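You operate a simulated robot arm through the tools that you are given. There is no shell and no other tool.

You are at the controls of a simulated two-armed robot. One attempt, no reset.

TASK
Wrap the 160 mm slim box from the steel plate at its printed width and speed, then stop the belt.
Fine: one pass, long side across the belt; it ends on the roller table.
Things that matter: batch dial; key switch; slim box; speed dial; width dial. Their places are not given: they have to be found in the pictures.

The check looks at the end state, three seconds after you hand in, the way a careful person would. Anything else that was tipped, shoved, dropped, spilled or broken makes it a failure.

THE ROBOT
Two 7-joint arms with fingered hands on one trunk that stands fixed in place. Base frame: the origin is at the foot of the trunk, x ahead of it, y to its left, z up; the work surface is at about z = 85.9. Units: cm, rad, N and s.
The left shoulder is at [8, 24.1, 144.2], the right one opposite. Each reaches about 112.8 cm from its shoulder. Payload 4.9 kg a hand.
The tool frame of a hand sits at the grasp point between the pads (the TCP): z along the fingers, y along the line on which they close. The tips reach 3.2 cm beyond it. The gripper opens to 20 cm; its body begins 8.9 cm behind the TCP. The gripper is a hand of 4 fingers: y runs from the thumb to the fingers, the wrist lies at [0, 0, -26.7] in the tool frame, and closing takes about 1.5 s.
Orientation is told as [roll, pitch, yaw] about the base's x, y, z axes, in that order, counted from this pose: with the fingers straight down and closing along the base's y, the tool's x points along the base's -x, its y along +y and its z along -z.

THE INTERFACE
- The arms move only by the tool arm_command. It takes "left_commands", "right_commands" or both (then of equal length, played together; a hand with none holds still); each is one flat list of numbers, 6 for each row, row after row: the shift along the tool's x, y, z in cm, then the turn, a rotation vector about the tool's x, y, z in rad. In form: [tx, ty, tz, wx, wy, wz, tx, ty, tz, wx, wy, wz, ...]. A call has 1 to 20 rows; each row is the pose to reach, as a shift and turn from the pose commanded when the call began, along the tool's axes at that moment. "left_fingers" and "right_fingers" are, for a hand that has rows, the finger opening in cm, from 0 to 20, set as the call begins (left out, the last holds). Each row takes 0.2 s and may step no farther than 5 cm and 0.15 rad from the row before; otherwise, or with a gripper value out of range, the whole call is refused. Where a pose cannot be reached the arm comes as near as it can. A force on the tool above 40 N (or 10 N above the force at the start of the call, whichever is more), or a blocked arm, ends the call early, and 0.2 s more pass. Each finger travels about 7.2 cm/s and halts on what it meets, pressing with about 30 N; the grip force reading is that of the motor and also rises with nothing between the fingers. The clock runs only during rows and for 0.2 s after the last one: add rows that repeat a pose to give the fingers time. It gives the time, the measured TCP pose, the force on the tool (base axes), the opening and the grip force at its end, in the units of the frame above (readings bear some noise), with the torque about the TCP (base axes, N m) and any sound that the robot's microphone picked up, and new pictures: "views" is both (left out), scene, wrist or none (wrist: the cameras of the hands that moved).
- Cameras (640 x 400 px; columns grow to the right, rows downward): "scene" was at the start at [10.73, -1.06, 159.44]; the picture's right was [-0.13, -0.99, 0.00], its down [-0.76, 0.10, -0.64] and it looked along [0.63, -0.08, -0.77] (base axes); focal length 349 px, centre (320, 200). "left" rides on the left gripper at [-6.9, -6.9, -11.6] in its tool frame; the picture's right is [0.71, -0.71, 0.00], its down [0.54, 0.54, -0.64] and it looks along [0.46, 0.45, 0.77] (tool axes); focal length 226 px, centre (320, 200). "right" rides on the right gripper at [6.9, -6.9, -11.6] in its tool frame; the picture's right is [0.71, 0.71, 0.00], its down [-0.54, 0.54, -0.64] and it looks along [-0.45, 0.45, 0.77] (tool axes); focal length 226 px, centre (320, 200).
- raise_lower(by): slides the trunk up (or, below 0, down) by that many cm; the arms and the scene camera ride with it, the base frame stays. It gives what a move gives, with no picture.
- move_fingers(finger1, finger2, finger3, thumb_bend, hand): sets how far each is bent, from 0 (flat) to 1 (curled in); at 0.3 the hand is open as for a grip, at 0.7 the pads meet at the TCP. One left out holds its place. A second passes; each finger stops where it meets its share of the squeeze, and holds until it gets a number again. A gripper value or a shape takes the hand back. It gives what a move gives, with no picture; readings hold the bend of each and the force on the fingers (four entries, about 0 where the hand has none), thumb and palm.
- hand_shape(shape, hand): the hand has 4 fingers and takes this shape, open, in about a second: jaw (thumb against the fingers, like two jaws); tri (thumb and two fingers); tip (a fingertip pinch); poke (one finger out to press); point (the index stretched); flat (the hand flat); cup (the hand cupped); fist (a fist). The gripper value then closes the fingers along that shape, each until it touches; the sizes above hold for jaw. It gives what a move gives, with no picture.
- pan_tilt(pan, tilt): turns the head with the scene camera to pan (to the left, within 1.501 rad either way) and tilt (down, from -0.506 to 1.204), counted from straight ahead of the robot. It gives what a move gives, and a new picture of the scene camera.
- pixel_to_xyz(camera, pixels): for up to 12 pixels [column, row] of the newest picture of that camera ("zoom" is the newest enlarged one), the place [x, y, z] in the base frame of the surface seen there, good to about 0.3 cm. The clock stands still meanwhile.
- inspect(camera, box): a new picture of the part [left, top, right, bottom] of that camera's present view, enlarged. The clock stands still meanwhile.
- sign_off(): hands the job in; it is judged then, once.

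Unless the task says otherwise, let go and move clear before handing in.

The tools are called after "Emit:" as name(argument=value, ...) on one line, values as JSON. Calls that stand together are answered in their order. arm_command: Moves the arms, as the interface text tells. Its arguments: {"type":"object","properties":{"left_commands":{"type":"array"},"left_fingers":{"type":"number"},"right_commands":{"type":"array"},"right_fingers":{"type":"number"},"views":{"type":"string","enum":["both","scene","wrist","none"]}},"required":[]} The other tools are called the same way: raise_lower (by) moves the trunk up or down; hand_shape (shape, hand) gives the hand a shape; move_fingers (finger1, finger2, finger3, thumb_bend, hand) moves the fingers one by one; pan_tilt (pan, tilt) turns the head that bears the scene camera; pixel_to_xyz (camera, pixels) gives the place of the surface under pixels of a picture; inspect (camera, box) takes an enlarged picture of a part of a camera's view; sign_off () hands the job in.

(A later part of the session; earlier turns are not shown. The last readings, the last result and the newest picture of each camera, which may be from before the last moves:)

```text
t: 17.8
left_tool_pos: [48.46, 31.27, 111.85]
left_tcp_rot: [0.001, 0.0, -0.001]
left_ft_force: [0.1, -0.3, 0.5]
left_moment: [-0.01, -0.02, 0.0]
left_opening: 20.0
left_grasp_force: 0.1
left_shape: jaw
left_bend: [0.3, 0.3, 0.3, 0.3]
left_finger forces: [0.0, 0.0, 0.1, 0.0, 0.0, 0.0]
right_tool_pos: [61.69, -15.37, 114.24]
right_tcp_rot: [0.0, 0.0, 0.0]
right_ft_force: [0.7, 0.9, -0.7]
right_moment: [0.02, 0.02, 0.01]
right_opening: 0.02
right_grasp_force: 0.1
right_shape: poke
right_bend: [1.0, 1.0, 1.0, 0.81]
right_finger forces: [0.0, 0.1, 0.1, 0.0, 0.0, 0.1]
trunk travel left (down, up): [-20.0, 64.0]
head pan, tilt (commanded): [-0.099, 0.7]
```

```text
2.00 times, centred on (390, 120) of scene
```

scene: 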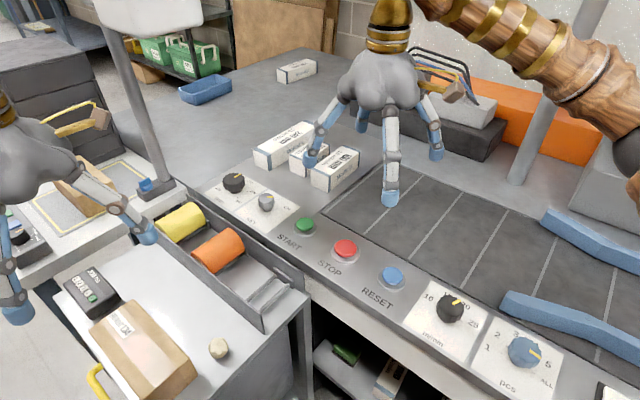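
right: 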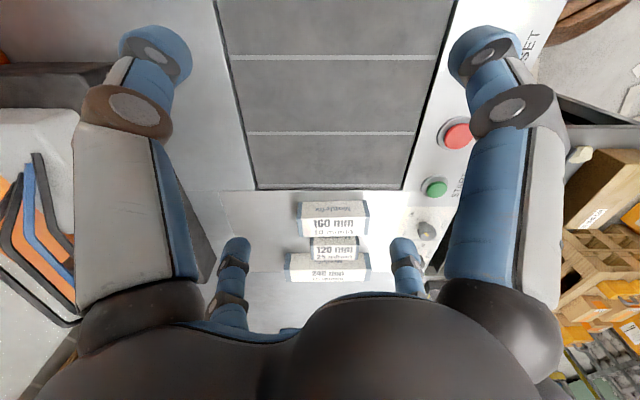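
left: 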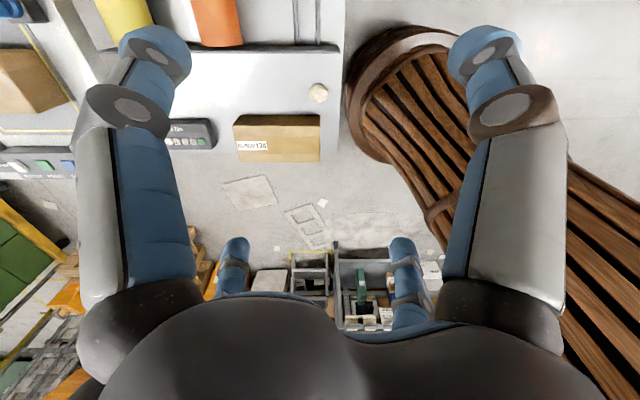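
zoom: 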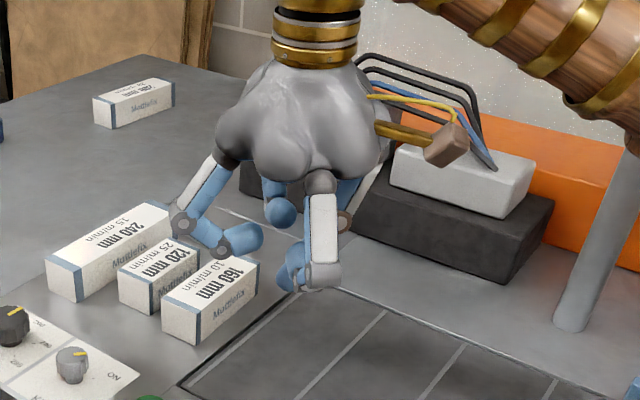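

"Tip" leaves the ±y pair for a pinch and spreads the ±x pair out; "poke" curls the digits. I'll try "point" and then "jaw" closed to see which presses a button best.

Emit:
hand_shape(hand="right", shape="point")

Emit:
inspect(camera="scene", box=[290, 20, 490, 220])

Emit:
hand_shape(hand="right", shape="jaw")

Emit:
arm_command(right_commands=[0, 0, 0, 0, 0, 0, 0, 0, 0, 0, 0, 0, 0, 0, 0, 0, 0, 0, 0, 0, 0, 0, 0, 0, 0, 0, 0, 0, 0, 0], right_fingers=9, views="both")

```text
t: 18.7
left_tool_pos: [48.33, 31.3, 111.79]
left_tcp_rot: [0.001, 0.001, -0.001]
left_ft_force: [-0.2, 0.2, 0.2]
left_moment: [-0.03, -0.01, 0.02]
left_opening: 20.02
left_grasp_force: 0.1
left_shape: jaw
left_bend: [0.3, 0.3, 0.3, 0.3]
left_finger forces: [0.0, 0.0, 0.1, 0.0, 0.0, 0.0]
right_tool_pos: [61.68, -15.27, 114.25]
right_tcp_rot: [0.0, 0.0, 0.0]
right_ft_force: [-0.3, -0.4, -0.3]
right_moment: [0.0, -0.02, 0.01]
right_opening: 19.56
right_grasp_force: 0.1
right_shape: point
right_bend: [0.7, 1.0, 1.0, 0.69]
right_finger forces: [0.0, 0.0, 0.1, 0.0, 0.1, 0.1]
trunk travel left (down, up): [-20.0, 64.0]
head pan, tilt (commanded): [-0.099, 0.7]
```

```text
2.00 times, centred on (390, 120) of scene
```

zoom: 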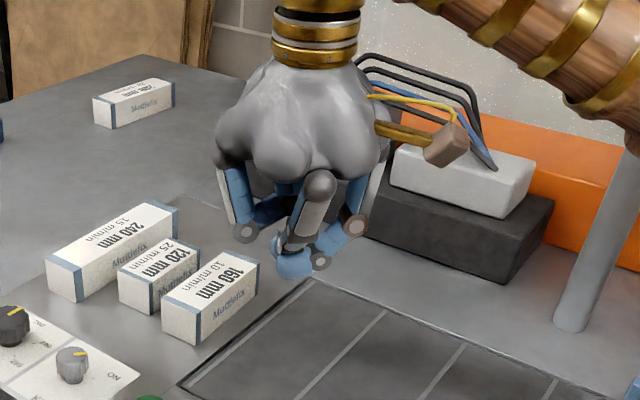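

```text
t: 19.6
left_tool_pos: [48.32, 31.36, 111.92]
left_tcp_rot: [0.001, 0.001, 0.0]
left_ft_force: [0.8, 0.8, 0.6]
left_moment: [0.02, 0.03, 0.0]
left_opening: 19.98
left_grasp_force: 0.1
left_shape: jaw
left_bend: [0.3, 0.3, 0.3, 0.3]
left_finger forces: [0.0, 0.0, 0.0, 0.0, 0.0, 0.0]
right_tool_pos: [61.68, -15.24, 114.13]
right_tcp_rot: [0.001, 0.0, -0.002]
right_ft_force: [-0.5, 1.0, 0.3]
right_moment: [-0.01, -0.02, 0.02]
right_opening: 19.98
right_grasp_force: 0.1
right_shape: jaw
right_bend: [0.3, 0.3, 0.3, 0.3]
right_finger forces: [0.0, 0.0, 0.0, 0.1, 0.0, 0.0]
trunk travel left (down, up): [-20.0, 64.0]
head pan, tilt (commanded): [-0.099, 0.7]
```

```text
t: 20.8
left_tool_pos: [48.28, 31.4, 111.8]
left_tcp_rot: [0.0, -0.002, 0.0]
left_ft_force: [-0.5, -1.3, 0.8]
left_moment: [0.0, 0.01, -0.03]
left_opening: 19.97
left_grasp_force: 0.1
left_shape: jaw
left_bend: [0.3, 0.3, 0.3, 0.3]
left_finger forces: [0.0, 0.0, 0.0, 0.1, 0.1, 0.0]
right_tool_pos: [61.6, -15.17, 114.14]
right_tcp_rot: [0.0, 0.001, 0.001]
right_ft_force: [-0.4, 0.4, -0.1]
right_moment: [-0.03, 0.0, 0.01]
right_opening: 9.04
right_grasp_force: 0.1
right_shape: jaw
right_bend: [0.4, 0.4, 0.4, 0.38]
right_finger forces: [0.0, 0.1, 0.1, 0.0, 0.0, 0.1]
trunk travel left (down, up): [-20.0, 64.0]
head pan, tilt (commanded): [-0.099, 0.7]
```

scene: 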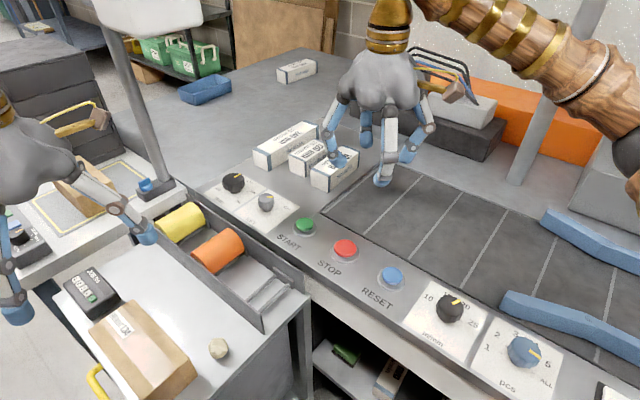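
right: 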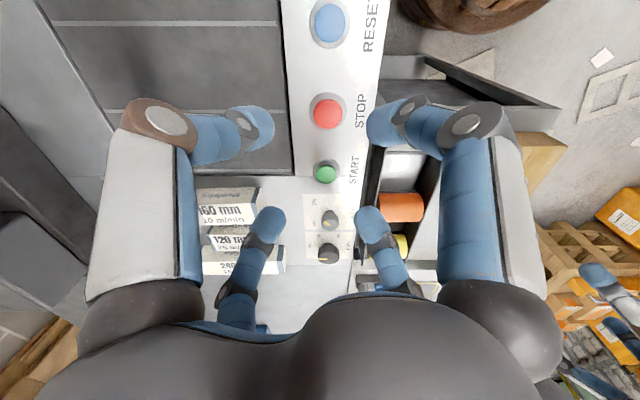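

With opening 9 the four digits close evenly around the axis. I'll measure the fingertip heights and the scanner head above the width dial, to choose the arm.

Emit:
pixel_to_xyz(camera="scene", pixels=[[382, 184], [338, 166], [407, 159], [366, 143], [105, 30], [150, 36], [198, 22], [150, 10], [125, 100], [160, 165], [170, 190]])

Emit:
pan_tilt(pan=0.1, tilt=0.3)

```text
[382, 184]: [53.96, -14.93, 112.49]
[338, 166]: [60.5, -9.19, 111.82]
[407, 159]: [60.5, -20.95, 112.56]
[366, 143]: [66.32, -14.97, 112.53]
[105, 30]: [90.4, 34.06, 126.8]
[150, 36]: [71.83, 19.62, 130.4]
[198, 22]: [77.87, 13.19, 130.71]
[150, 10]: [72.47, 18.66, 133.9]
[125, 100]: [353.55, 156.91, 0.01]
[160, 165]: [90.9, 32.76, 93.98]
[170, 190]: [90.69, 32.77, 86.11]
```

```text
t: 21.7
left_tool_pos: [48.32, 31.37, 111.72]
left_tcp_rot: [0.001, 0.0, 0.0]
left_ft_force: [0.6, -0.2, 0.8]
left_moment: [-0.01, -0.02, 0.02]
left_opening: 20.0
left_grasp_force: 0.1
left_shape: jaw
left_bend: [0.3, 0.3, 0.3, 0.3]
left_finger forces: [0.0, 0.0, 0.1, 0.0, 0.0, 0.1]
right_tool_pos: [61.65, -15.07, 114.09]
right_tcp_rot: [0.0, 0.0, 0.001]
right_ft_force: [0.5, 0.4, 0.0]
right_moment: [0.0, 0.0, 0.0]
right_opening: 9.03
right_grasp_force: 0.1
right_shape: jaw
right_bend: [0.4, 0.4, 0.4, 0.38]
right_finger forces: [0.1, 0.0, 0.1, 0.0, 0.1, 0.0]
trunk travel left (down, up): [-20.0, 64.0]
head pan, tilt (commanded): [0.099, 0.3]
```

scene: 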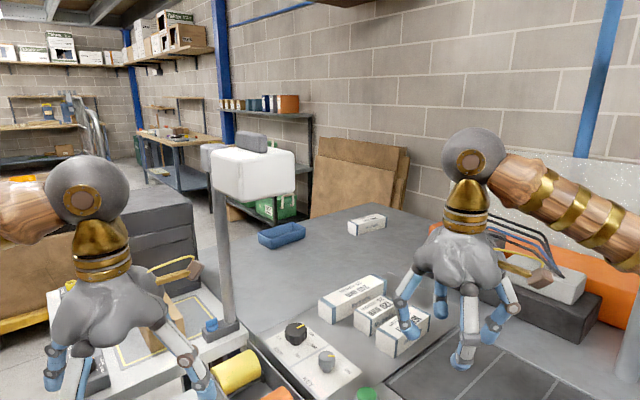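

The scanner head's underside is at z≈130 over (72–88, 13–30), so the right hand should come in low along the console. I'll bring the right hand, tilted 0.3 rad forward, to above the width dial at z=98.

Emit:
arm_command(right_commands=[-1.6, 2.3, 3.3, 0, -0.08, 0, -3.2, 4.6, 6.6, 0, -0.16, 0, -4.8, 6.8, 9.9, 0, -0.24, 0, -6.4, 9.1, 13.1, 0, -0.3, 0, -9.3, 12.1, 13.5, 0, -0.3, 0, -12.2, 15.0, 14.0, 0, -0.3, 0, -15.1, 18.0, 14.4, 0, -0.3, 0, -18.0, 21.0, 14.8, 0, -0.3, 0, -20.9, 24.0, 15.3, 0, -0.3, 0, -23.9, 26.9, 15.7, 0, -0.3, 0, -26.8, 29.9, 16.1, 0, -0.3, 0], right_fingers=10, views="both")

```text
t: 24.1
left_tool_pos: [48.29, 31.46, 111.78]
left_tcp_rot: [-0.001, -0.001, 0.0]
left_ft_force: [-0.6, 0.0, 0.0]
left_moment: [-0.06, 0.04, -0.01]
left_opening: 20.01
left_grasp_force: 0.0
left_shape: jaw
left_bend: [0.3, 0.3, 0.3, 0.3]
left_finger forces: [0.0, 0.1, 0.1, 0.0, 0.0, 0.1]
right_tool_pos: [88.44, 15.07, 98.09]
right_tcp_rot: [-0.001, -0.299, 0.001]
right_ft_force: [0.1, 0.9, 0.1]
right_moment: [-0.01, 0.0, 0.02]
right_opening: 10.0
right_grasp_force: 0.1
right_shape: jaw
right_bend: [0.38, 0.38, 0.38, 0.36]
right_finger forces: [0.1, 0.0, 0.0, 0.0, 0.0, 0.0]
trunk travel left (down, up): [-20.0, 64.0]
head pan, tilt (commanded): [0.099, 0.3]
```

scene: 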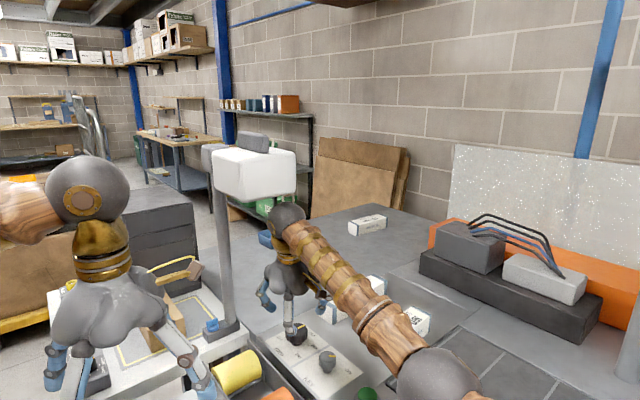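
right: 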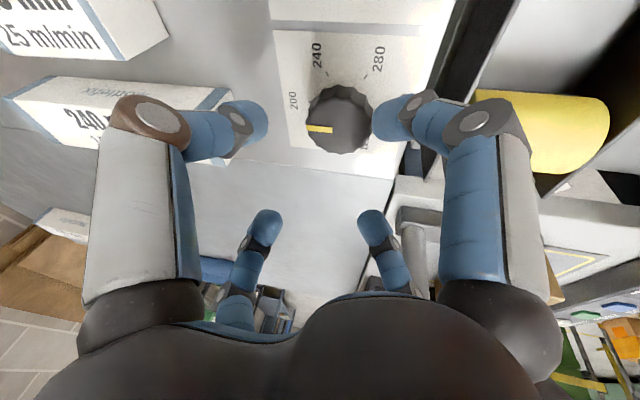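

The hand arrived at (88.4,15.1,98.1); the knob shows at (340,120) in the right view, still at 200. I'll measure its rim from this camera to fine-tune the centre.

Emit:
inspect(camera="right", box=[270, 20, 430, 160])

Emit:
pixel_to_xyz(camera="right", pixels=[[312, 122], [367, 122], [338, 95], [340, 145], [340, 120], [308, 128], [331, 129], [317, 55], [378, 60], [293, 101]])

```text
2.86 times, centred on (350, 90) of right
```

zoom: 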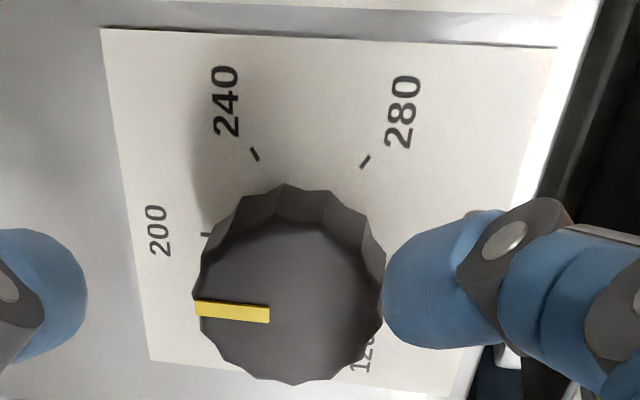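

```text
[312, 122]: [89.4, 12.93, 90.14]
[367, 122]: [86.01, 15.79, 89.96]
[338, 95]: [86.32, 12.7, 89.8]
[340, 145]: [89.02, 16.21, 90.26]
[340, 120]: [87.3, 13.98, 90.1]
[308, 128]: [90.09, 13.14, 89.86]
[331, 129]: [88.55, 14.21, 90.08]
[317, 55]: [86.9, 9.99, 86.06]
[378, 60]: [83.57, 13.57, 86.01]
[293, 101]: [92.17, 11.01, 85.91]
```

The dial's centre works out at about (88.3,14.7). I'll lower the open hand straight down around it to z≈90.9.

Emit:
arm_command(right_commands=[0.8, -0.2, 2.3, 0, 0, 0, 1.5, -0.37, 4.6, 0, 0, 0, 1.9, -0.37, 5.8, 0, 0, 0, 2.26, -0.37, 6.83, 0, 0, 0], views="wrist")

Emit:
pan_tilt(pan=0.1, tilt=0.75)

```text
t: 25.1
left_tool_pos: [48.22, 31.28, 111.85]
left_tcp_rot: [-0.002, 0.0, 0.0]
left_ft_force: [-0.3, -0.3, 0.3]
left_moment: [-0.01, 0.0, 0.02]
left_opening: 19.98
left_grasp_force: 0.1
left_shape: jaw
left_bend: [0.3, 0.3, 0.3, 0.3]
left_finger forces: [0.1, 0.1, 0.0, 0.0, 0.0, 0.0]
right_tool_pos: [88.21, 14.41, 90.86]
right_tcp_rot: [0.0, -0.3, 0.0]
right_ft_force: [0.7, -0.6, 1.0]
right_moment: [-0.01, 0.03, 0.03]
right_opening: 9.98
right_grasp_force: 0.0
right_shape: jaw
right_bend: [0.38, 0.38, 0.38, 0.36]
right_finger forces: [0.9, 0.0, 0.1, 0.1, 0.1, 0.0]
trunk travel left (down, up): [-20.0, 64.0]
head pan, tilt (commanded): [0.099, 0.3]
```

right: 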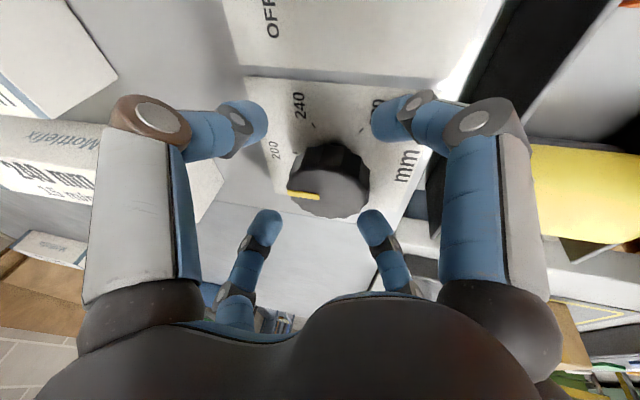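

```text
t: 26.0
left_tool_pos: [48.14, 31.36, 111.98]
left_tcp_rot: [0.0, 0.0, 0.0]
left_ft_force: [0.0, 0.8, 0.0]
left_moment: [0.05, 0.01, -0.01]
left_opening: 19.99
left_grasp_force: 0.0
left_shape: jaw
left_bend: [0.3, 0.3, 0.3, 0.3]
left_finger forces: [0.0, 0.1, 0.1, 0.1, 0.0, 0.0]
right_tool_pos: [88.25, 14.36, 90.86]
right_tcp_rot: [-0.001, -0.298, -0.001]
right_ft_force: [-0.4, -0.9, 1.8]
right_moment: [0.03, 0.06, 0.02]
right_opening: 9.98
right_grasp_force: 0.1
right_shape: jaw
right_bend: [0.38, 0.38, 0.38, 0.36]
right_finger forces: [1.5, 0.1, 0.0, 0.1, 0.0, 0.0]
trunk travel left (down, up): [-20.0, 64.0]
head pan, tilt (commanded): [0.099, 0.75]
```

scene: 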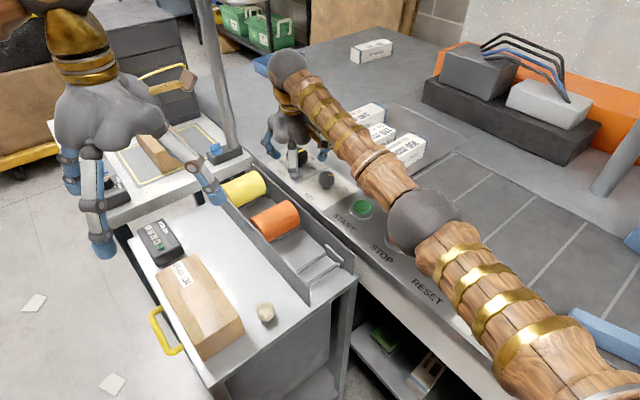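

A digit just brushes the plate (finger 1 about 1.5 N), and the knob is centred between the digits at (330,190). I'll raise 0.4 cm and close on the knob; first I check the elbow's clearance over the console.

Emit:
pixel_to_xyz(camera="scene", pixels=[[425, 215], [425, 245], [455, 270], [350, 160], [500, 310], [560, 370]])

Emit:
arm_command(right_commands=[-0.13, 0.2, -0.4, 0, 0, 0, -0.13, 0.2, -0.4, 0, 0, 0, -0.13, 0.2, -0.4, 0, 0, 0, -0.13, 0.2, -0.4, 0, 0, 0, -0.13, 0.2, -0.4, 0, 0, 0], right_fingers=5, views="wrist")

```text
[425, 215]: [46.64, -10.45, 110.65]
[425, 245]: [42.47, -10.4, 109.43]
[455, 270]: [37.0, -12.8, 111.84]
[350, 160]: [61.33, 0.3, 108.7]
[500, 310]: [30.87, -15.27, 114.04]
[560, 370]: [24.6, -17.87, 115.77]
```

```text
t: 27.2
left_tool_pos: [48.26, 31.37, 111.76]
left_tcp_rot: [0.0, 0.0, 0.0]
left_ft_force: [0.0, 0.3, -0.3]
left_moment: [-0.02, 0.0, 0.01]
left_opening: 19.97
left_grasp_force: 0.0
left_shape: jaw
left_bend: [0.3, 0.3, 0.3, 0.3]
left_finger forces: [0.0, 0.1, 0.0, 0.1, 0.0, 0.0]
right_tool_pos: [88.34, 14.62, 91.3]
right_tcp_rot: [0.001, -0.3, -0.001]
right_ft_force: [-5.0, 1.6, -0.3]
right_moment: [0.03, 0.15, 0.0]
right_opening: 5.11
right_grasp_force: 0.0
right_shape: jaw
right_bend: [0.48, 0.5, 0.51, 0.5]
right_finger forces: [4.7, 1.9, 0.1, 0.1, 0.1, 0.0]
trunk travel left (down, up): [-20.0, 64.0]
head pan, tilt (commanded): [0.099, 0.75]
```

right: 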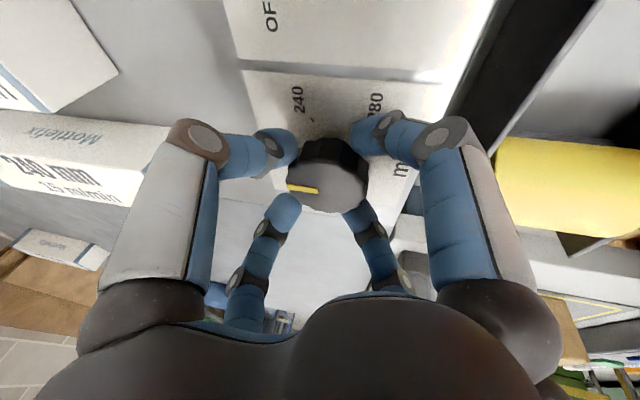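

Finger 1 touches the knob first because the tilted axis passes 0.6 cm ahead at knob height. I'll shift the hand back 0.6 cm and then close fully on the knob.

Emit:
arm_command(right_commands=[0.3, 0, -0.1, 0, 0, 0, 0.57, 0, -0.18, 0, 0, 0, 0.57, 0, -0.18, 0, 0, 0, 0.57, 0, -0.18, 0, 0, 0, 0.57, 0, -0.18, 0, 0, 0, 0.57, 0, -0.18, 0, 0, 0], right_fingers=2, views="both")

```text
t: 28.6
left_tool_pos: [48.63, 31.31, 111.66]
left_tcp_rot: [-0.001, 0.004, 0.001]
left_ft_force: [0.3, 0.3, 0.6]
left_moment: [0.0, 0.02, -0.03]
left_opening: 19.98
left_grasp_force: 0.1
left_shape: jaw
left_bend: [0.3, 0.3, 0.3, 0.3]
left_finger forces: [0.0, 0.0, 0.0, 0.0, 0.0, 0.0]
right_tool_pos: [87.97, 14.42, 91.22]
right_tcp_rot: [0.001, -0.299, 0.0]
right_ft_force: [26.1, 2.5, -0.2]
right_moment: [-0.14, -0.86, 0.16]
right_opening: 4.69
right_grasp_force: 30.2
right_shape: jaw
right_bend: [0.5, 0.5, 0.53, 0.52]
right_finger forces: [27.0, 28.3, 32.1, 0.0, 28.6, 0.0]
trunk travel left (down, up): [-20.0, 64.0]
head pan, tilt (commanded): [0.099, 0.75]
```

scene: 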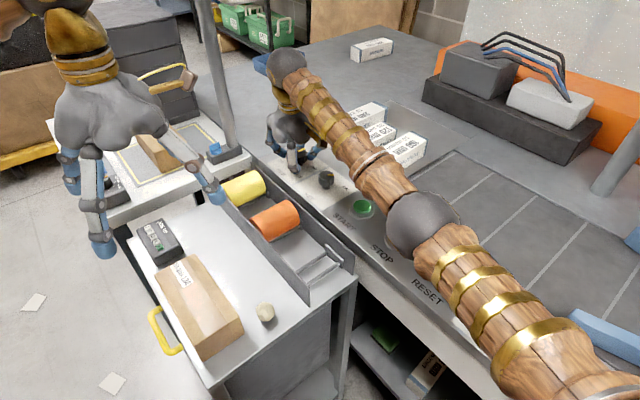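
right: 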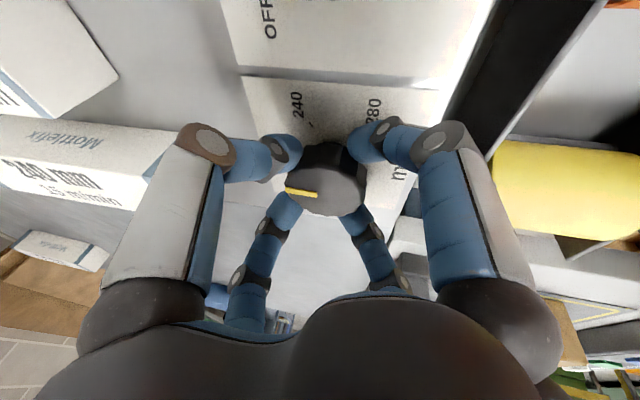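

All four digits grip the knob at about 30 N, with a 26 N side load from a slight offset. I'll shift 0.22 cm forward to unload before turning.

Emit:
arm_command(right_commands=[-0.1, 0, 0.03, 0, 0, 0, -0.21, 0, 0.06, 0, 0, 0], views="none")

```text
t: 29.2
left_tool_pos: [48.48, 31.28, 111.76]
left_tcp_rot: [0.0, 0.002, -0.001]
left_ft_force: [0.7, -0.2, 0.4]
left_moment: [0.0, -0.01, 0.0]
left_opening: 19.99
left_grasp_force: 0.1
left_shape: jaw
left_bend: [0.3, 0.3, 0.3, 0.3]
left_finger forces: [0.1, 0.0, 0.0, 0.0, 0.0, 0.1]
right_tool_pos: [87.99, 14.34, 91.19]
right_tcp_rot: [0.0, -0.298, 0.0]
right_ft_force: [19.3, 0.3, -0.3]
right_moment: [-0.2, -0.76, 0.02]
right_opening: 4.65
right_grasp_force: 30.0
right_shape: jaw
right_bend: [0.5, 0.5, 0.53, 0.52]
right_finger forces: [28.2, 27.9, 30.7, 0.0, 29.7, 0.1]
trunk travel left (down, up): [-20.0, 64.0]
head pan, tilt (commanded): [0.099, 0.75]
```

The side load is down to 19 N; I'll shift a bit more forward.

Emit:
arm_command(right_commands=[-0.2, 0, 0.06, 0, 0, 0, -0.4, 0, 0.12, 0, 0, 0], views="none")

```text
t: 29.8
left_tool_pos: [48.2, 31.38, 111.76]
left_tcp_rot: [0.002, -0.001, 0.0]
left_ft_force: [-0.3, 0.0, -0.1]
left_moment: [0.03, 0.04, 0.03]
left_opening: 19.96
left_grasp_force: 0.1
left_shape: jaw
left_bend: [0.3, 0.3, 0.3, 0.3]
left_finger forces: [0.1, 0.1, 0.0, 0.0, 0.0, 0.1]
right_tool_pos: [88.14, 14.56, 91.15]
right_tcp_rot: [-0.003, -0.298, 0.001]
right_ft_force: [-3.5, -2.5, -5.4]
right_moment: [-0.22, -0.17, -0.22]
right_opening: 4.7
right_grasp_force: 30.2
right_shape: jaw
right_bend: [0.49, 0.5, 0.54, 0.52]
right_finger forces: [32.4, 27.5, 26.4, 0.1, 31.6, 0.1]
trunk travel left (down, up): [-20.0, 64.0]
head pan, tilt (commanded): [0.099, 0.75]
```

The side load is now only a few newtons. I'll turn the knob about its vertical axis, the first 30° counter-clockwise, and check the forces.

Emit:
arm_command(right_commands=[-0.008, -0.047, 0.002, -0.0387, 0, -0.1251, -0.022, -0.092, 0.007, -0.0774, 0, -0.2502, -0.041, -0.135, 0.013, -0.1161, 0, -0.3753, -0.065, -0.175, 0.02, -0.1548, 0, -0.5004], views="both")

```text
t: 30.8
left_tool_pos: [48.38, 31.38, 111.7]
left_tcp_rot: [-0.002, 0.001, 0.002]
left_ft_force: [-0.1, -0.8, 0.3]
left_moment: [-0.02, -0.01, -0.02]
left_opening: 20.0
left_grasp_force: 0.1
left_shape: jaw
left_bend: [0.3, 0.3, 0.3, 0.3]
left_finger forces: [0.1, 0.1, 0.0, 0.0, 0.0, 0.1]
right_tool_pos: [88.3, 14.41, 91.19]
right_tcp_rot: [0.0, -0.298, 0.527]
right_ft_force: [-3.5, -0.8, -10.0]
right_moment: [0.0, -0.1, -0.17]
right_opening: 4.66
right_grasp_force: 29.7
right_shape: jaw
right_bend: [0.49, 0.5, 0.54, 0.52]
right_finger forces: [32.2, 29.6, 26.3, 0.1, 28.5, 0.0]
trunk travel left (down, up): [-20.0, 64.0]
head pan, tilt (commanded): [0.099, 0.75]
```

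scene: 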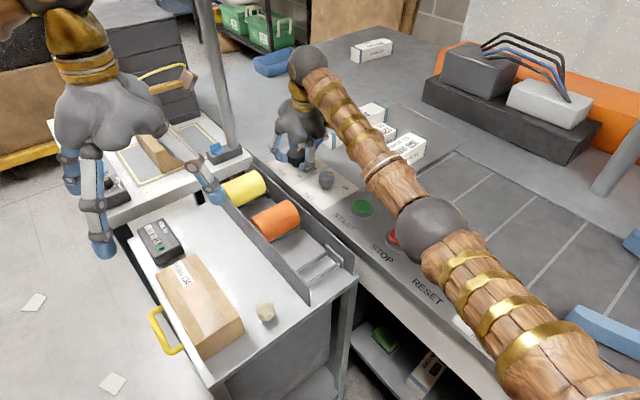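
right: 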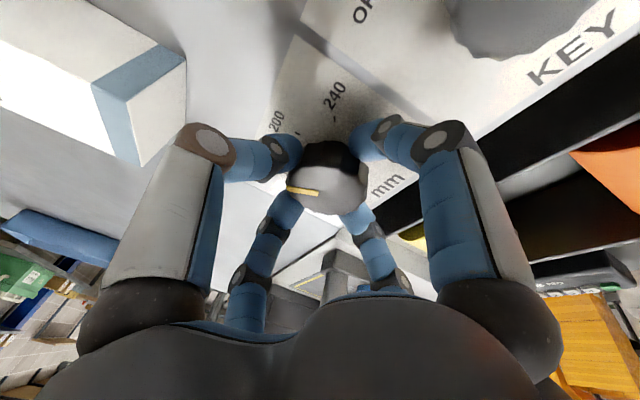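

The knob's yellow mark stays fixed relative to the hand while the labels turn, so it follows the grip. I'll do the second 30°.

Emit:
arm_command(right_commands=[-0.008, -0.047, 0.022, -0.0387, 0, -0.1251, -0.022, -0.092, 0.047, -0.0774, 0, -0.2502, -0.041, -0.135, 0.053, -0.1161, 0, -0.3753, -0.065, -0.175, 0.06, -0.1548, 0, -0.5004], views="wrist")

Emit:
pan_tilt(pan=-0.8, tilt=0.2)

```text
t: 31.8
left_tool_pos: [48.43, 31.38, 111.7]
left_tcp_rot: [0.0, 0.001, 0.003]
left_ft_force: [-0.3, 0.4, -0.4]
left_moment: [-0.03, 0.05, 0.01]
left_opening: 19.97
left_grasp_force: 0.0
left_shape: jaw
left_bend: [0.3, 0.3, 0.3, 0.3]
left_finger forces: [0.1, 0.0, 0.0, 0.0, 0.0, 0.0]
right_tool_pos: [88.52, 14.33, 91.18]
right_tcp_rot: [0.0, -0.297, 1.051]
right_ft_force: [-3.7, 5.6, -14.3]
right_moment: [0.2, -0.06, -0.21]
right_opening: 4.65
right_grasp_force: 30.0
right_shape: jaw
right_bend: [0.49, 0.5, 0.54, 0.52]
right_finger forces: [30.9, 31.1, 28.3, 0.0, 25.8, 0.1]
trunk travel left (down, up): [-20.0, 64.0]
head pan, tilt (commanded): [0.099, 0.75]
```

right: 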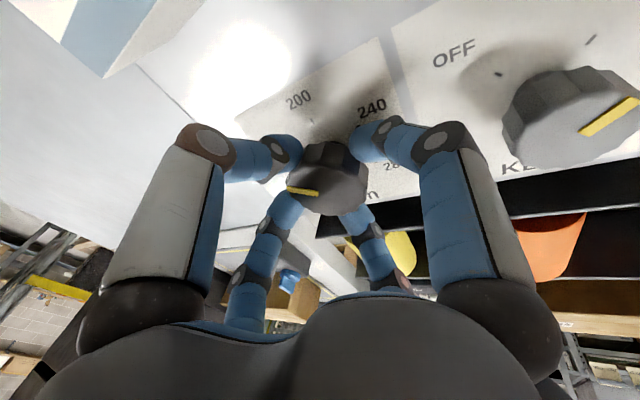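

```text
t: 33.0
left_tool_pos: [48.36, 31.46, 111.76]
left_tcp_rot: [-0.002, 0.002, 0.002]
left_ft_force: [-0.4, 0.0, -0.6]
left_moment: [0.02, 0.02, 0.01]
left_opening: 20.01
left_grasp_force: 0.1
left_shape: jaw
left_bend: [0.3, 0.3, 0.3, 0.3]
left_finger forces: [0.1, 0.1, 0.1, 0.1, 0.1, 0.0]
right_tool_pos: [88.6, 14.36, 91.21]
right_tcp_rot: [0.001, -0.3, 1.047]
right_ft_force: [-6.3, 9.0, -16.1]
right_moment: [0.3, 0.04, -0.01]
right_opening: 4.64
right_grasp_force: 30.3
right_shape: jaw
right_bend: [0.49, 0.5, 0.54, 0.53]
right_finger forces: [31.2, 32.2, 28.1, 0.1, 24.8, 0.1]
trunk travel left (down, up): [-20.0, 64.0]
head pan, tilt (commanded): [-0.799, 0.201]
```

scene: 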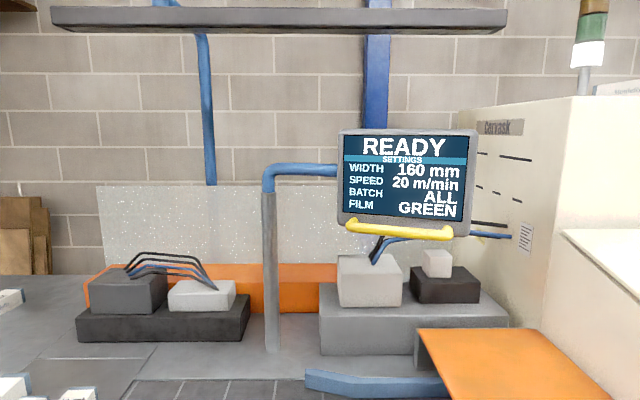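

The display now reads WIDTH 160 mm. I'll open the fingers, then lift straight up off the dial.

Emit:
arm_command(right_commands=[0, 0, 0, 0, 0, 0, 0, 0, 0, 0, 0, 0, 0, 0, 0, 0, 0, 0, 0, 0, 0, 0, 0, 0, 0, 0, 0, 0, 0, 0, -0.6, 0, -1.9, 0, 0, 0, -1.2, 0, -3.8, 0, 0, 0, -1.8, 0, -5.7, 0, 0, 0, -2.1, 0, -6.7, 0, 0, 0], right_fingers=10, views="both")

```text
t: 35.0
left_tool_pos: [48.2, 31.39, 111.83]
left_tcp_rot: [0.0, -0.001, 0.0]
left_ft_force: [0.4, 0.1, 0.0]
left_moment: [-0.02, 0.0, -0.02]
left_opening: 20.01
left_grasp_force: 0.1
left_shape: jaw
left_bend: [0.3, 0.3, 0.3, 0.3]
left_finger forces: [0.0, 0.0, 0.1, 0.0, 0.1, 0.0]
right_tool_pos: [88.63, 14.4, 98.49]
right_tcp_rot: [0.0, -0.299, 1.047]
right_ft_force: [0.1, 0.0, 0.5]
right_moment: [0.02, -0.01, 0.02]
right_opening: 9.94
right_grasp_force: 0.0
right_shape: jaw
right_bend: [0.38, 0.38, 0.38, 0.36]
right_finger forces: [0.0, 0.0, 0.1, 0.1, 0.0, 0.1]
trunk travel left (down, up): [-20.0, 64.0]
head pan, tilt (commanded): [-0.799, 0.201]
```

scene: 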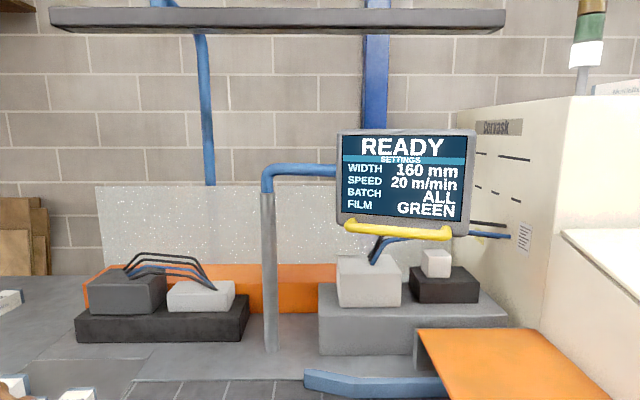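
right: 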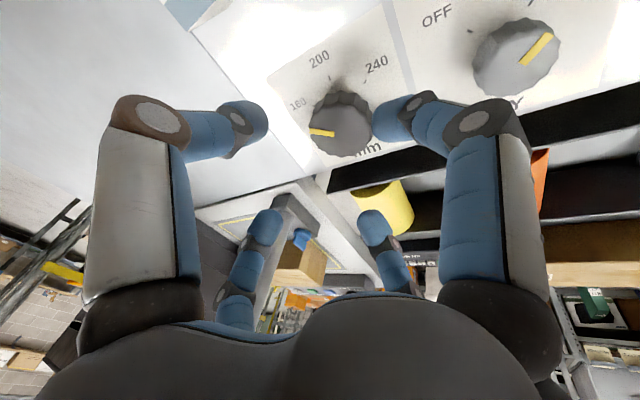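

The mark now sits at 160. Next is the speed dial; I'll back the right hand out along the console, turning it to yaw −0.2, before raising the trunk so the elbow stays clear of the console.

Emit:
arm_command(right_commands=[3.077, 0.93, -1.591, 0.0409, 0, 0.1323, 6.154, 1.86, -3.182, 0.0818, 0, 0.2646, 9.231, 2.79, -4.773, 0.1227, 0, 0.3969, 12.308, 3.72, -6.364, 0.1636, 0, 0.5292, 15.385, 4.65, -7.955, 0.2045, 0, 0.6615, 18.462, 5.58, -9.546, 0.2454, 0, 0.7938, 21.539, 6.51, -11.137, 0.2863, 0, 0.9261, 24.616, 7.44, -12.728, 0.3272, 0, 1.0584, 27.69, 8.37, -14.32, 0.3681, 0, 1.1907], views="none")

Emit:
pan_tilt(pan=-0.4, tilt=0.75)

```text
t: 37.0
left_tool_pos: [48.3, 31.25, 111.84]
left_tcp_rot: [0.002, 0.001, 0.003]
left_ft_force: [0.1, 0.1, -0.5]
left_moment: [0.02, -0.01, -0.01]
left_opening: 20.0
left_grasp_force: 0.2
left_shape: jaw
left_bend: [0.3, 0.3, 0.3, 0.3]
left_finger forces: [0.0, 0.1, 0.1, 0.0, 0.0, 0.0]
right_tool_pos: [65.86, -8.27, 104.13]
right_tcp_rot: [-0.001, -0.299, -0.199]
right_ft_force: [0.6, 0.5, -0.2]
right_moment: [0.01, -0.02, 0.02]
right_opening: 9.94
right_grasp_force: 0.0
right_shape: jaw
right_bend: [0.38, 0.38, 0.38, 0.36]
right_finger forces: [0.1, 0.0, 0.1, 0.1, 0.0, 0.1]
trunk travel left (down, up): [-20.0, 64.0]
head pan, tilt (commanded): [-0.799, 0.201]
```

```text
t: 38.0
left_tool_pos: [48.25, 31.27, 111.81]
left_tcp_rot: [0.001, 0.0, 0.0]
left_ft_force: [0.4, -1.0, -0.1]
left_moment: [-0.01, -0.02, 0.03]
left_opening: 19.98
left_grasp_force: 0.1
left_shape: jaw
left_bend: [0.3, 0.3, 0.3, 0.3]
left_finger forces: [0.1, 0.0, 0.0, 0.0, 0.1, 0.0]
right_tool_pos: [66.07, -8.15, 104.03]
right_tcp_rot: [0.0, -0.3, -0.197]
right_ft_force: [0.0, 0.1, -0.6]
right_moment: [0.01, -0.02, -0.01]
right_opening: 9.98
right_grasp_force: 0.0
right_shape: jaw
right_bend: [0.38, 0.38, 0.38, 0.36]
right_finger forces: [0.1, 0.0, 0.0, 0.0, 0.0, 0.1]
trunk travel left (down, up): [-20.0, 64.0]
head pan, tilt (commanded): [-0.4, 0.75]
```

scene: 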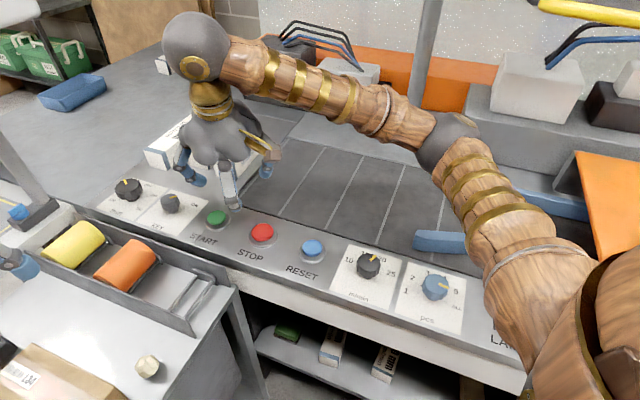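

The path is clear; I'll raise the trunk by 25 cm so the right elbow stays high above the console for the nearer speed dial.

Emit:
raise_lower(by=25)

```text
t: 40.5
left_tool_pos: [48.21, 31.38, 136.78]
left_tcp_rot: [-0.002, 0.002, 0.001]
left_ft_force: [-0.2, 0.3, -0.3]
left_moment: [0.02, -0.02, 0.02]
left_opening: 19.99
left_grasp_force: 0.1
left_shape: jaw
left_bend: [0.3, 0.3, 0.3, 0.3]
left_finger forces: [0.0, 0.0, 0.0, 0.0, 0.0, 0.0]
right_tool_pos: [66.05, -8.14, 129.08]
right_tcp_rot: [0.0, -0.301, -0.198]
right_ft_force: [-0.5, 0.1, -0.6]
right_moment: [-0.01, -0.01, 0.01]
right_opening: 9.98
right_grasp_force: 0.1
right_shape: jaw
right_bend: [0.38, 0.38, 0.38, 0.36]
right_finger forces: [0.0, 0.0, 0.0, 0.1, 0.0, 0.0]
trunk travel left (down, up): [-45.0, 39.0]
head pan, tilt (commanded): [-0.4, 0.75]
```

I'll bring the right hand, levelling its tilt, down toward the speed dial in two parts and check the elbow midway.

Emit:
arm_command(right_commands=[2.702, -2.652, 2.548, 0, 0.0333, 0, 5.404, -5.304, 5.096, 0, 0.0667, 0, 8.106, -7.956, 7.644, 0, 0.1, 0, 10.808, -10.608, 10.192, 0, 0.1333, 0, 13.51, -13.26, 12.74, 0, 0.1667, 0, 16.212, -15.912, 15.288, 0, 0.2, 0], views="both")

```text
t: 41.9
left_tool_pos: [48.33, 31.13, 136.9]
left_tcp_rot: [0.004, -0.001, 0.001]
left_ft_force: [-0.4, 0.6, 0.0]
left_moment: [0.04, -0.03, -0.03]
left_opening: 19.99
left_grasp_force: 0.0
left_shape: jaw
left_bend: [0.3, 0.3, 0.3, 0.3]
left_finger forces: [0.0, 0.1, 0.0, 0.0, 0.0, 0.0]
right_tool_pos: [52.1, -21.65, 109.59]
right_tcp_rot: [0.001, -0.101, -0.198]
right_ft_force: [-0.3, 0.1, 0.7]
right_moment: [0.03, 0.03, 0.01]
right_opening: 9.97
right_grasp_force: 0.1
right_shape: jaw
right_bend: [0.38, 0.38, 0.38, 0.36]
right_finger forces: [0.0, 0.0, 0.0, 0.0, 0.1, 0.0]
trunk travel left (down, up): [-45.0, 39.0]
head pan, tilt (commanded): [-0.4, 0.75]
```

scene: 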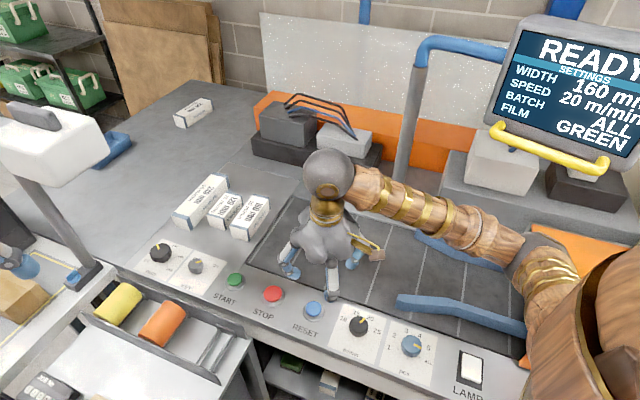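
right: 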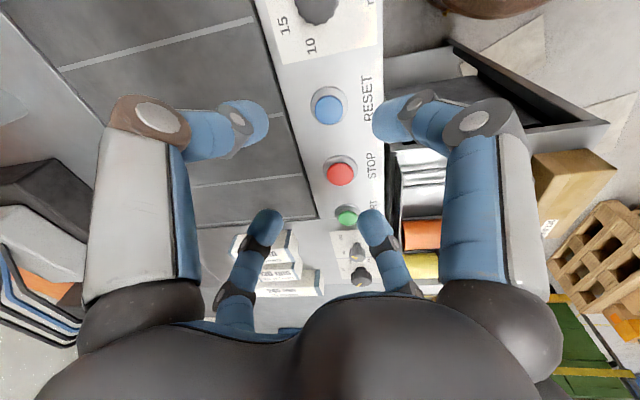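

The hand is at (52,−22,110). I'll measure the elbow and the orange hood behind it before continuing.

Emit:
pixel_to_xyz(camera="scene", pixels=[[525, 250], [540, 275], [530, 315], [590, 245], [620, 240], [524, 358], [500, 320], [555, 265], [570, 350]])

Emit:
pan_tilt(pan=-0.9, tilt=0.9)

```text
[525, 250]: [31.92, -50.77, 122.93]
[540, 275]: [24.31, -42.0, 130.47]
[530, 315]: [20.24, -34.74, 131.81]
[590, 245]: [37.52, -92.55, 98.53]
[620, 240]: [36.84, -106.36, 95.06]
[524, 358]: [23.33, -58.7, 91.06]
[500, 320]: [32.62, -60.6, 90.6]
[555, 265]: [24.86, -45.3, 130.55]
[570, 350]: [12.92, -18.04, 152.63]
```

```text
t: 42.9
left_tool_pos: [48.31, 31.43, 136.91]
left_tcp_rot: [0.0, 0.002, 0.0]
left_ft_force: [-0.6, -0.1, -0.4]
left_moment: [0.02, 0.01, -0.02]
left_opening: 20.03
left_grasp_force: 0.1
left_shape: jaw
left_bend: [0.3, 0.3, 0.3, 0.3]
left_finger forces: [0.0, 0.1, 0.0, 0.1, 0.0, 0.0]
right_tool_pos: [52.17, -21.59, 109.58]
right_tcp_rot: [-0.001, -0.099, -0.199]
right_ft_force: [0.1, -0.1, 0.5]
right_moment: [0.0, 0.04, 0.0]
right_opening: 9.98
right_grasp_force: 0.0
right_shape: jaw
right_bend: [0.38, 0.38, 0.38, 0.36]
right_finger forces: [0.0, 0.1, 0.0, 0.0, 0.0, 0.0]
trunk travel left (down, up): [-45.0, 39.0]
head pan, tilt (commanded): [-0.901, 0.901]
```

scene: 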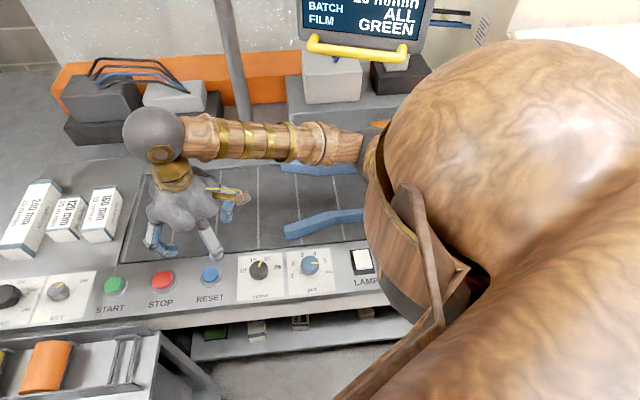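

The elbow is at about (30,−49,123), well clear. I'll finish the move to above the speed dial with the hand vertical.

Emit:
arm_command(right_commands=[2.14, -2.65, 3.0, 0, 0.033, 0, 4.28, -5.3, 6.0, 0, 0.067, 0, 6.42, -7.94, 9.0, 0, 0.1, 0], views="both")

```text
t: 43.7
left_tool_pos: [48.35, 31.19, 136.82]
left_tcp_rot: [-0.001, 0.0, 0.001]
left_ft_force: [-1.1, 0.0, -0.4]
left_moment: [0.0, -0.01, 0.01]
left_opening: 19.97
left_grasp_force: 0.1
left_shape: jaw
left_bend: [0.3, 0.3, 0.3, 0.3]
left_finger forces: [0.0, 0.0, 0.0, 0.0, 0.0, 0.0]
right_tool_pos: [45.06, -28.38, 100.01]
right_tcp_rot: [0.002, 0.001, -0.197]
right_ft_force: [0.4, 0.2, 0.6]
right_moment: [-0.04, -0.02, -0.03]
right_opening: 9.98
right_grasp_force: 0.0
right_shape: jaw
right_bend: [0.38, 0.38, 0.38, 0.36]
right_finger forces: [0.0, 0.0, 0.0, 0.1, 0.0, 0.0]
trunk travel left (down, up): [-45.0, 39.0]
head pan, tilt (commanded): [-0.901, 0.901]
```

scene: 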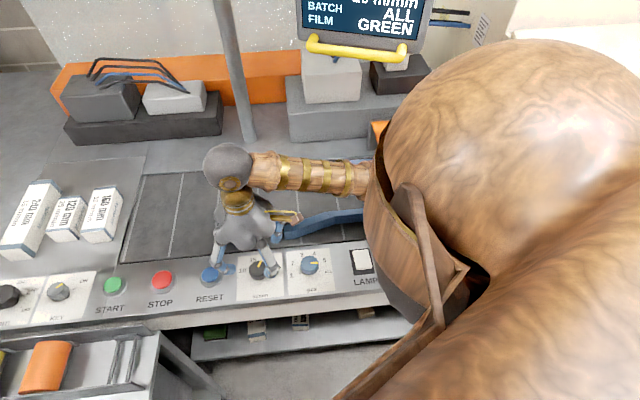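
right: 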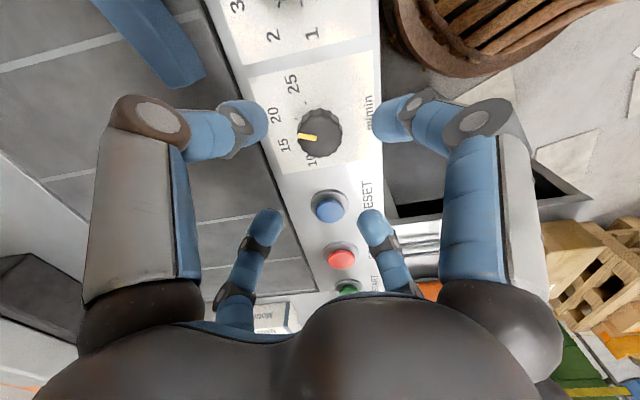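

The speed dial shows at (321,133) in the right view with its mark at 20. I'll measure the knob rim and labels from this camera.

Emit:
inspect(camera="right", box=[250, 60, 410, 180])

Emit:
pixel_to_xyz(camera="right", pixels=[[321, 134], [302, 134], [340, 134], [321, 117], [321, 152], [299, 136], [315, 138], [293, 83], [274, 115], [284, 144], [312, 162]])

```text
3.33 times, centred on (330, 120) of right
```

zoom: 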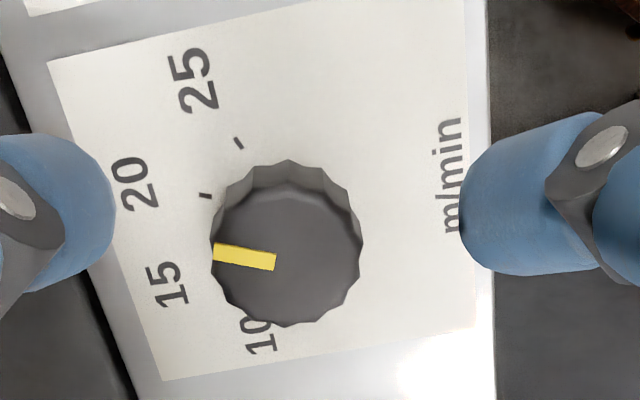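

```text
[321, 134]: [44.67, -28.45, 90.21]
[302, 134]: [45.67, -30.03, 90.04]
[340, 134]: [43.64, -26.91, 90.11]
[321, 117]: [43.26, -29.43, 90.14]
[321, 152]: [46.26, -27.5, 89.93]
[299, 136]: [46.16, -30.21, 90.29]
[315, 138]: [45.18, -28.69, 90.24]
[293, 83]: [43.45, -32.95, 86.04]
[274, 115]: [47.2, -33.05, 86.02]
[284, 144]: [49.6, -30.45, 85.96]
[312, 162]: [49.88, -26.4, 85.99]
```

The speed dial's centre is about (45.15,−28.4), right below the hand. I'll lower straight down around it, then close.

Emit:
arm_command(right_commands=[-0.05, 0, 3.5, 0, 0, 0, -0.09, 0, 6.5, 0, 0, 0, -0.09, 0, 8.3, 0, 0, 0, -0.09, 0, 9.5, 0, 0, 0], views="wrist")

Emit:
arm_command(right_commands=[0, 0, 0, 0, 0, 0, 0, 0, 0, 0, 0, 0, 0, 0, 0, 0, 0, 0, 0, 0, 0, 0, 0, 0], right_fingers=6, views="wrist")

```text
t: 44.7
left_tool_pos: [48.21, 31.26, 136.85]
left_tcp_rot: [0.0, -0.002, 0.002]
left_ft_force: [0.6, 0.3, 0.4]
left_moment: [0.01, 0.01, -0.02]
left_opening: 20.01
left_grasp_force: 0.1
left_shape: jaw
left_bend: [0.3, 0.3, 0.3, 0.3]
left_finger forces: [0.0, 0.0, 0.1, 0.1, 0.0, 0.0]
right_tool_pos: [45.44, -28.24, 90.5]
right_tcp_rot: [0.0, 0.0, -0.198]
right_ft_force: [-0.4, 0.2, 0.1]
right_moment: [-0.02, -0.01, 0.02]
right_opening: 9.98
right_grasp_force: 0.0
right_shape: jaw
right_bend: [0.38, 0.38, 0.38, 0.36]
right_finger forces: [0.1, 0.1, 0.0, 0.0, 0.1, 0.0]
trunk travel left (down, up): [-45.0, 39.0]
head pan, tilt (commanded): [-0.901, 0.901]
```

right: 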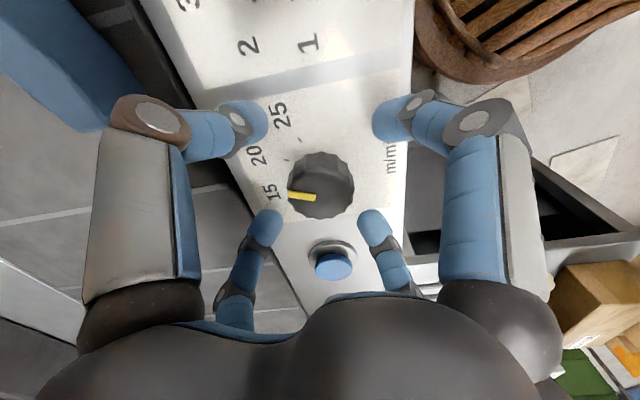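

```text
t: 45.7
left_tool_pos: [48.35, 31.25, 136.8]
left_tcp_rot: [-0.001, 0.001, 0.0]
left_ft_force: [-0.2, 0.2, 0.6]
left_moment: [0.02, 0.03, 0.02]
left_opening: 19.96
left_grasp_force: 0.1
left_shape: jaw
left_bend: [0.3, 0.3, 0.3, 0.3]
left_finger forces: [0.0, 0.1, 0.0, 0.0, 0.1, 0.0]
right_tool_pos: [45.38, -28.34, 90.47]
right_tcp_rot: [0.002, 0.001, -0.198]
right_ft_force: [-0.1, -0.1, 0.7]
right_moment: [0.01, 0.0, 0.01]
right_opening: 6.03
right_grasp_force: 0.0
right_shape: jaw
right_bend: [0.48, 0.48, 0.48, 0.47]
right_finger forces: [0.1, 0.0, 0.1, 0.1, 0.0, 0.0]
trunk travel left (down, up): [-45.0, 39.0]
head pan, tilt (commanded): [-0.901, 0.901]
```

right: 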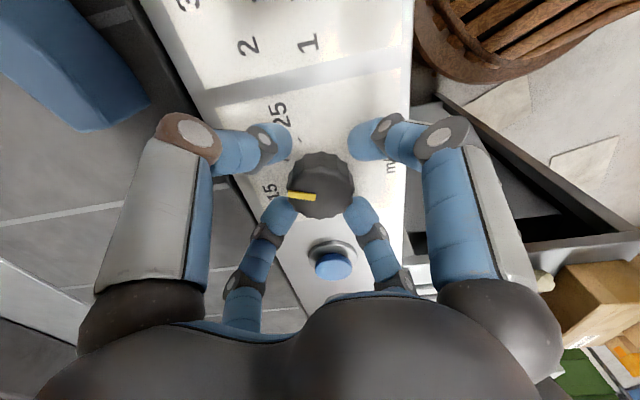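

No contact yet at opening 6; the knob centre looks about 0.4 cm toward tool (+x,−y). I'll shift by (0.25,−0.25) and close on the knob.

Emit:
arm_command(right_commands=[0.25, -0.25, 0, 0, 0, 0, 0.25, -0.25, 0, 0, 0, 0, 0.25, -0.25, 0, 0, 0, 0, 0.25, -0.25, 0, 0, 0, 0, 0.25, -0.25, 0, 0, 0, 0], right_fingers=2, views="wrist")

```text
t: 46.9
left_tool_pos: [48.5, 31.25, 136.77]
left_tcp_rot: [0.0, 0.001, 0.001]
left_ft_force: [-0.2, 0.8, 0.0]
left_moment: [0.02, 0.0, -0.02]
left_opening: 20.01
left_grasp_force: 0.0
left_shape: jaw
left_bend: [0.3, 0.3, 0.3, 0.3]
left_finger forces: [0.0, 0.0, 0.1, 0.0, 0.0, 0.0]
right_tool_pos: [45.05, -28.43, 90.51]
right_tcp_rot: [-0.002, 0.001, -0.199]
right_ft_force: [5.5, 4.0, -6.1]
right_moment: [0.13, -0.15, 0.02]
right_opening: 3.87
right_grasp_force: 29.9
right_shape: jaw
right_bend: [0.55, 0.54, 0.54, 0.55]
right_finger forces: [24.8, 29.1, 27.7, 0.0, 24.7, 0.0]
trunk travel left (down, up): [-45.0, 39.0]
head pan, tilt (commanded): [-0.901, 0.901]
```

right: 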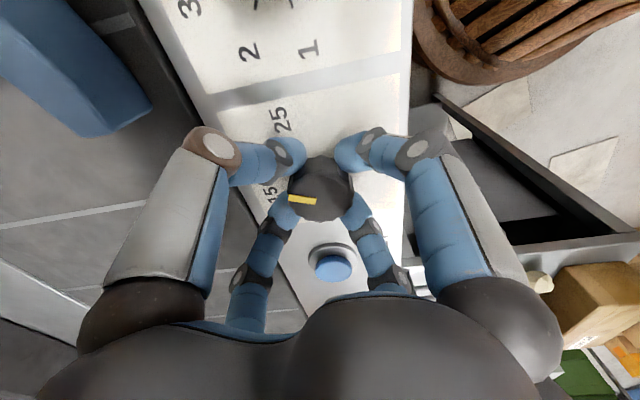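

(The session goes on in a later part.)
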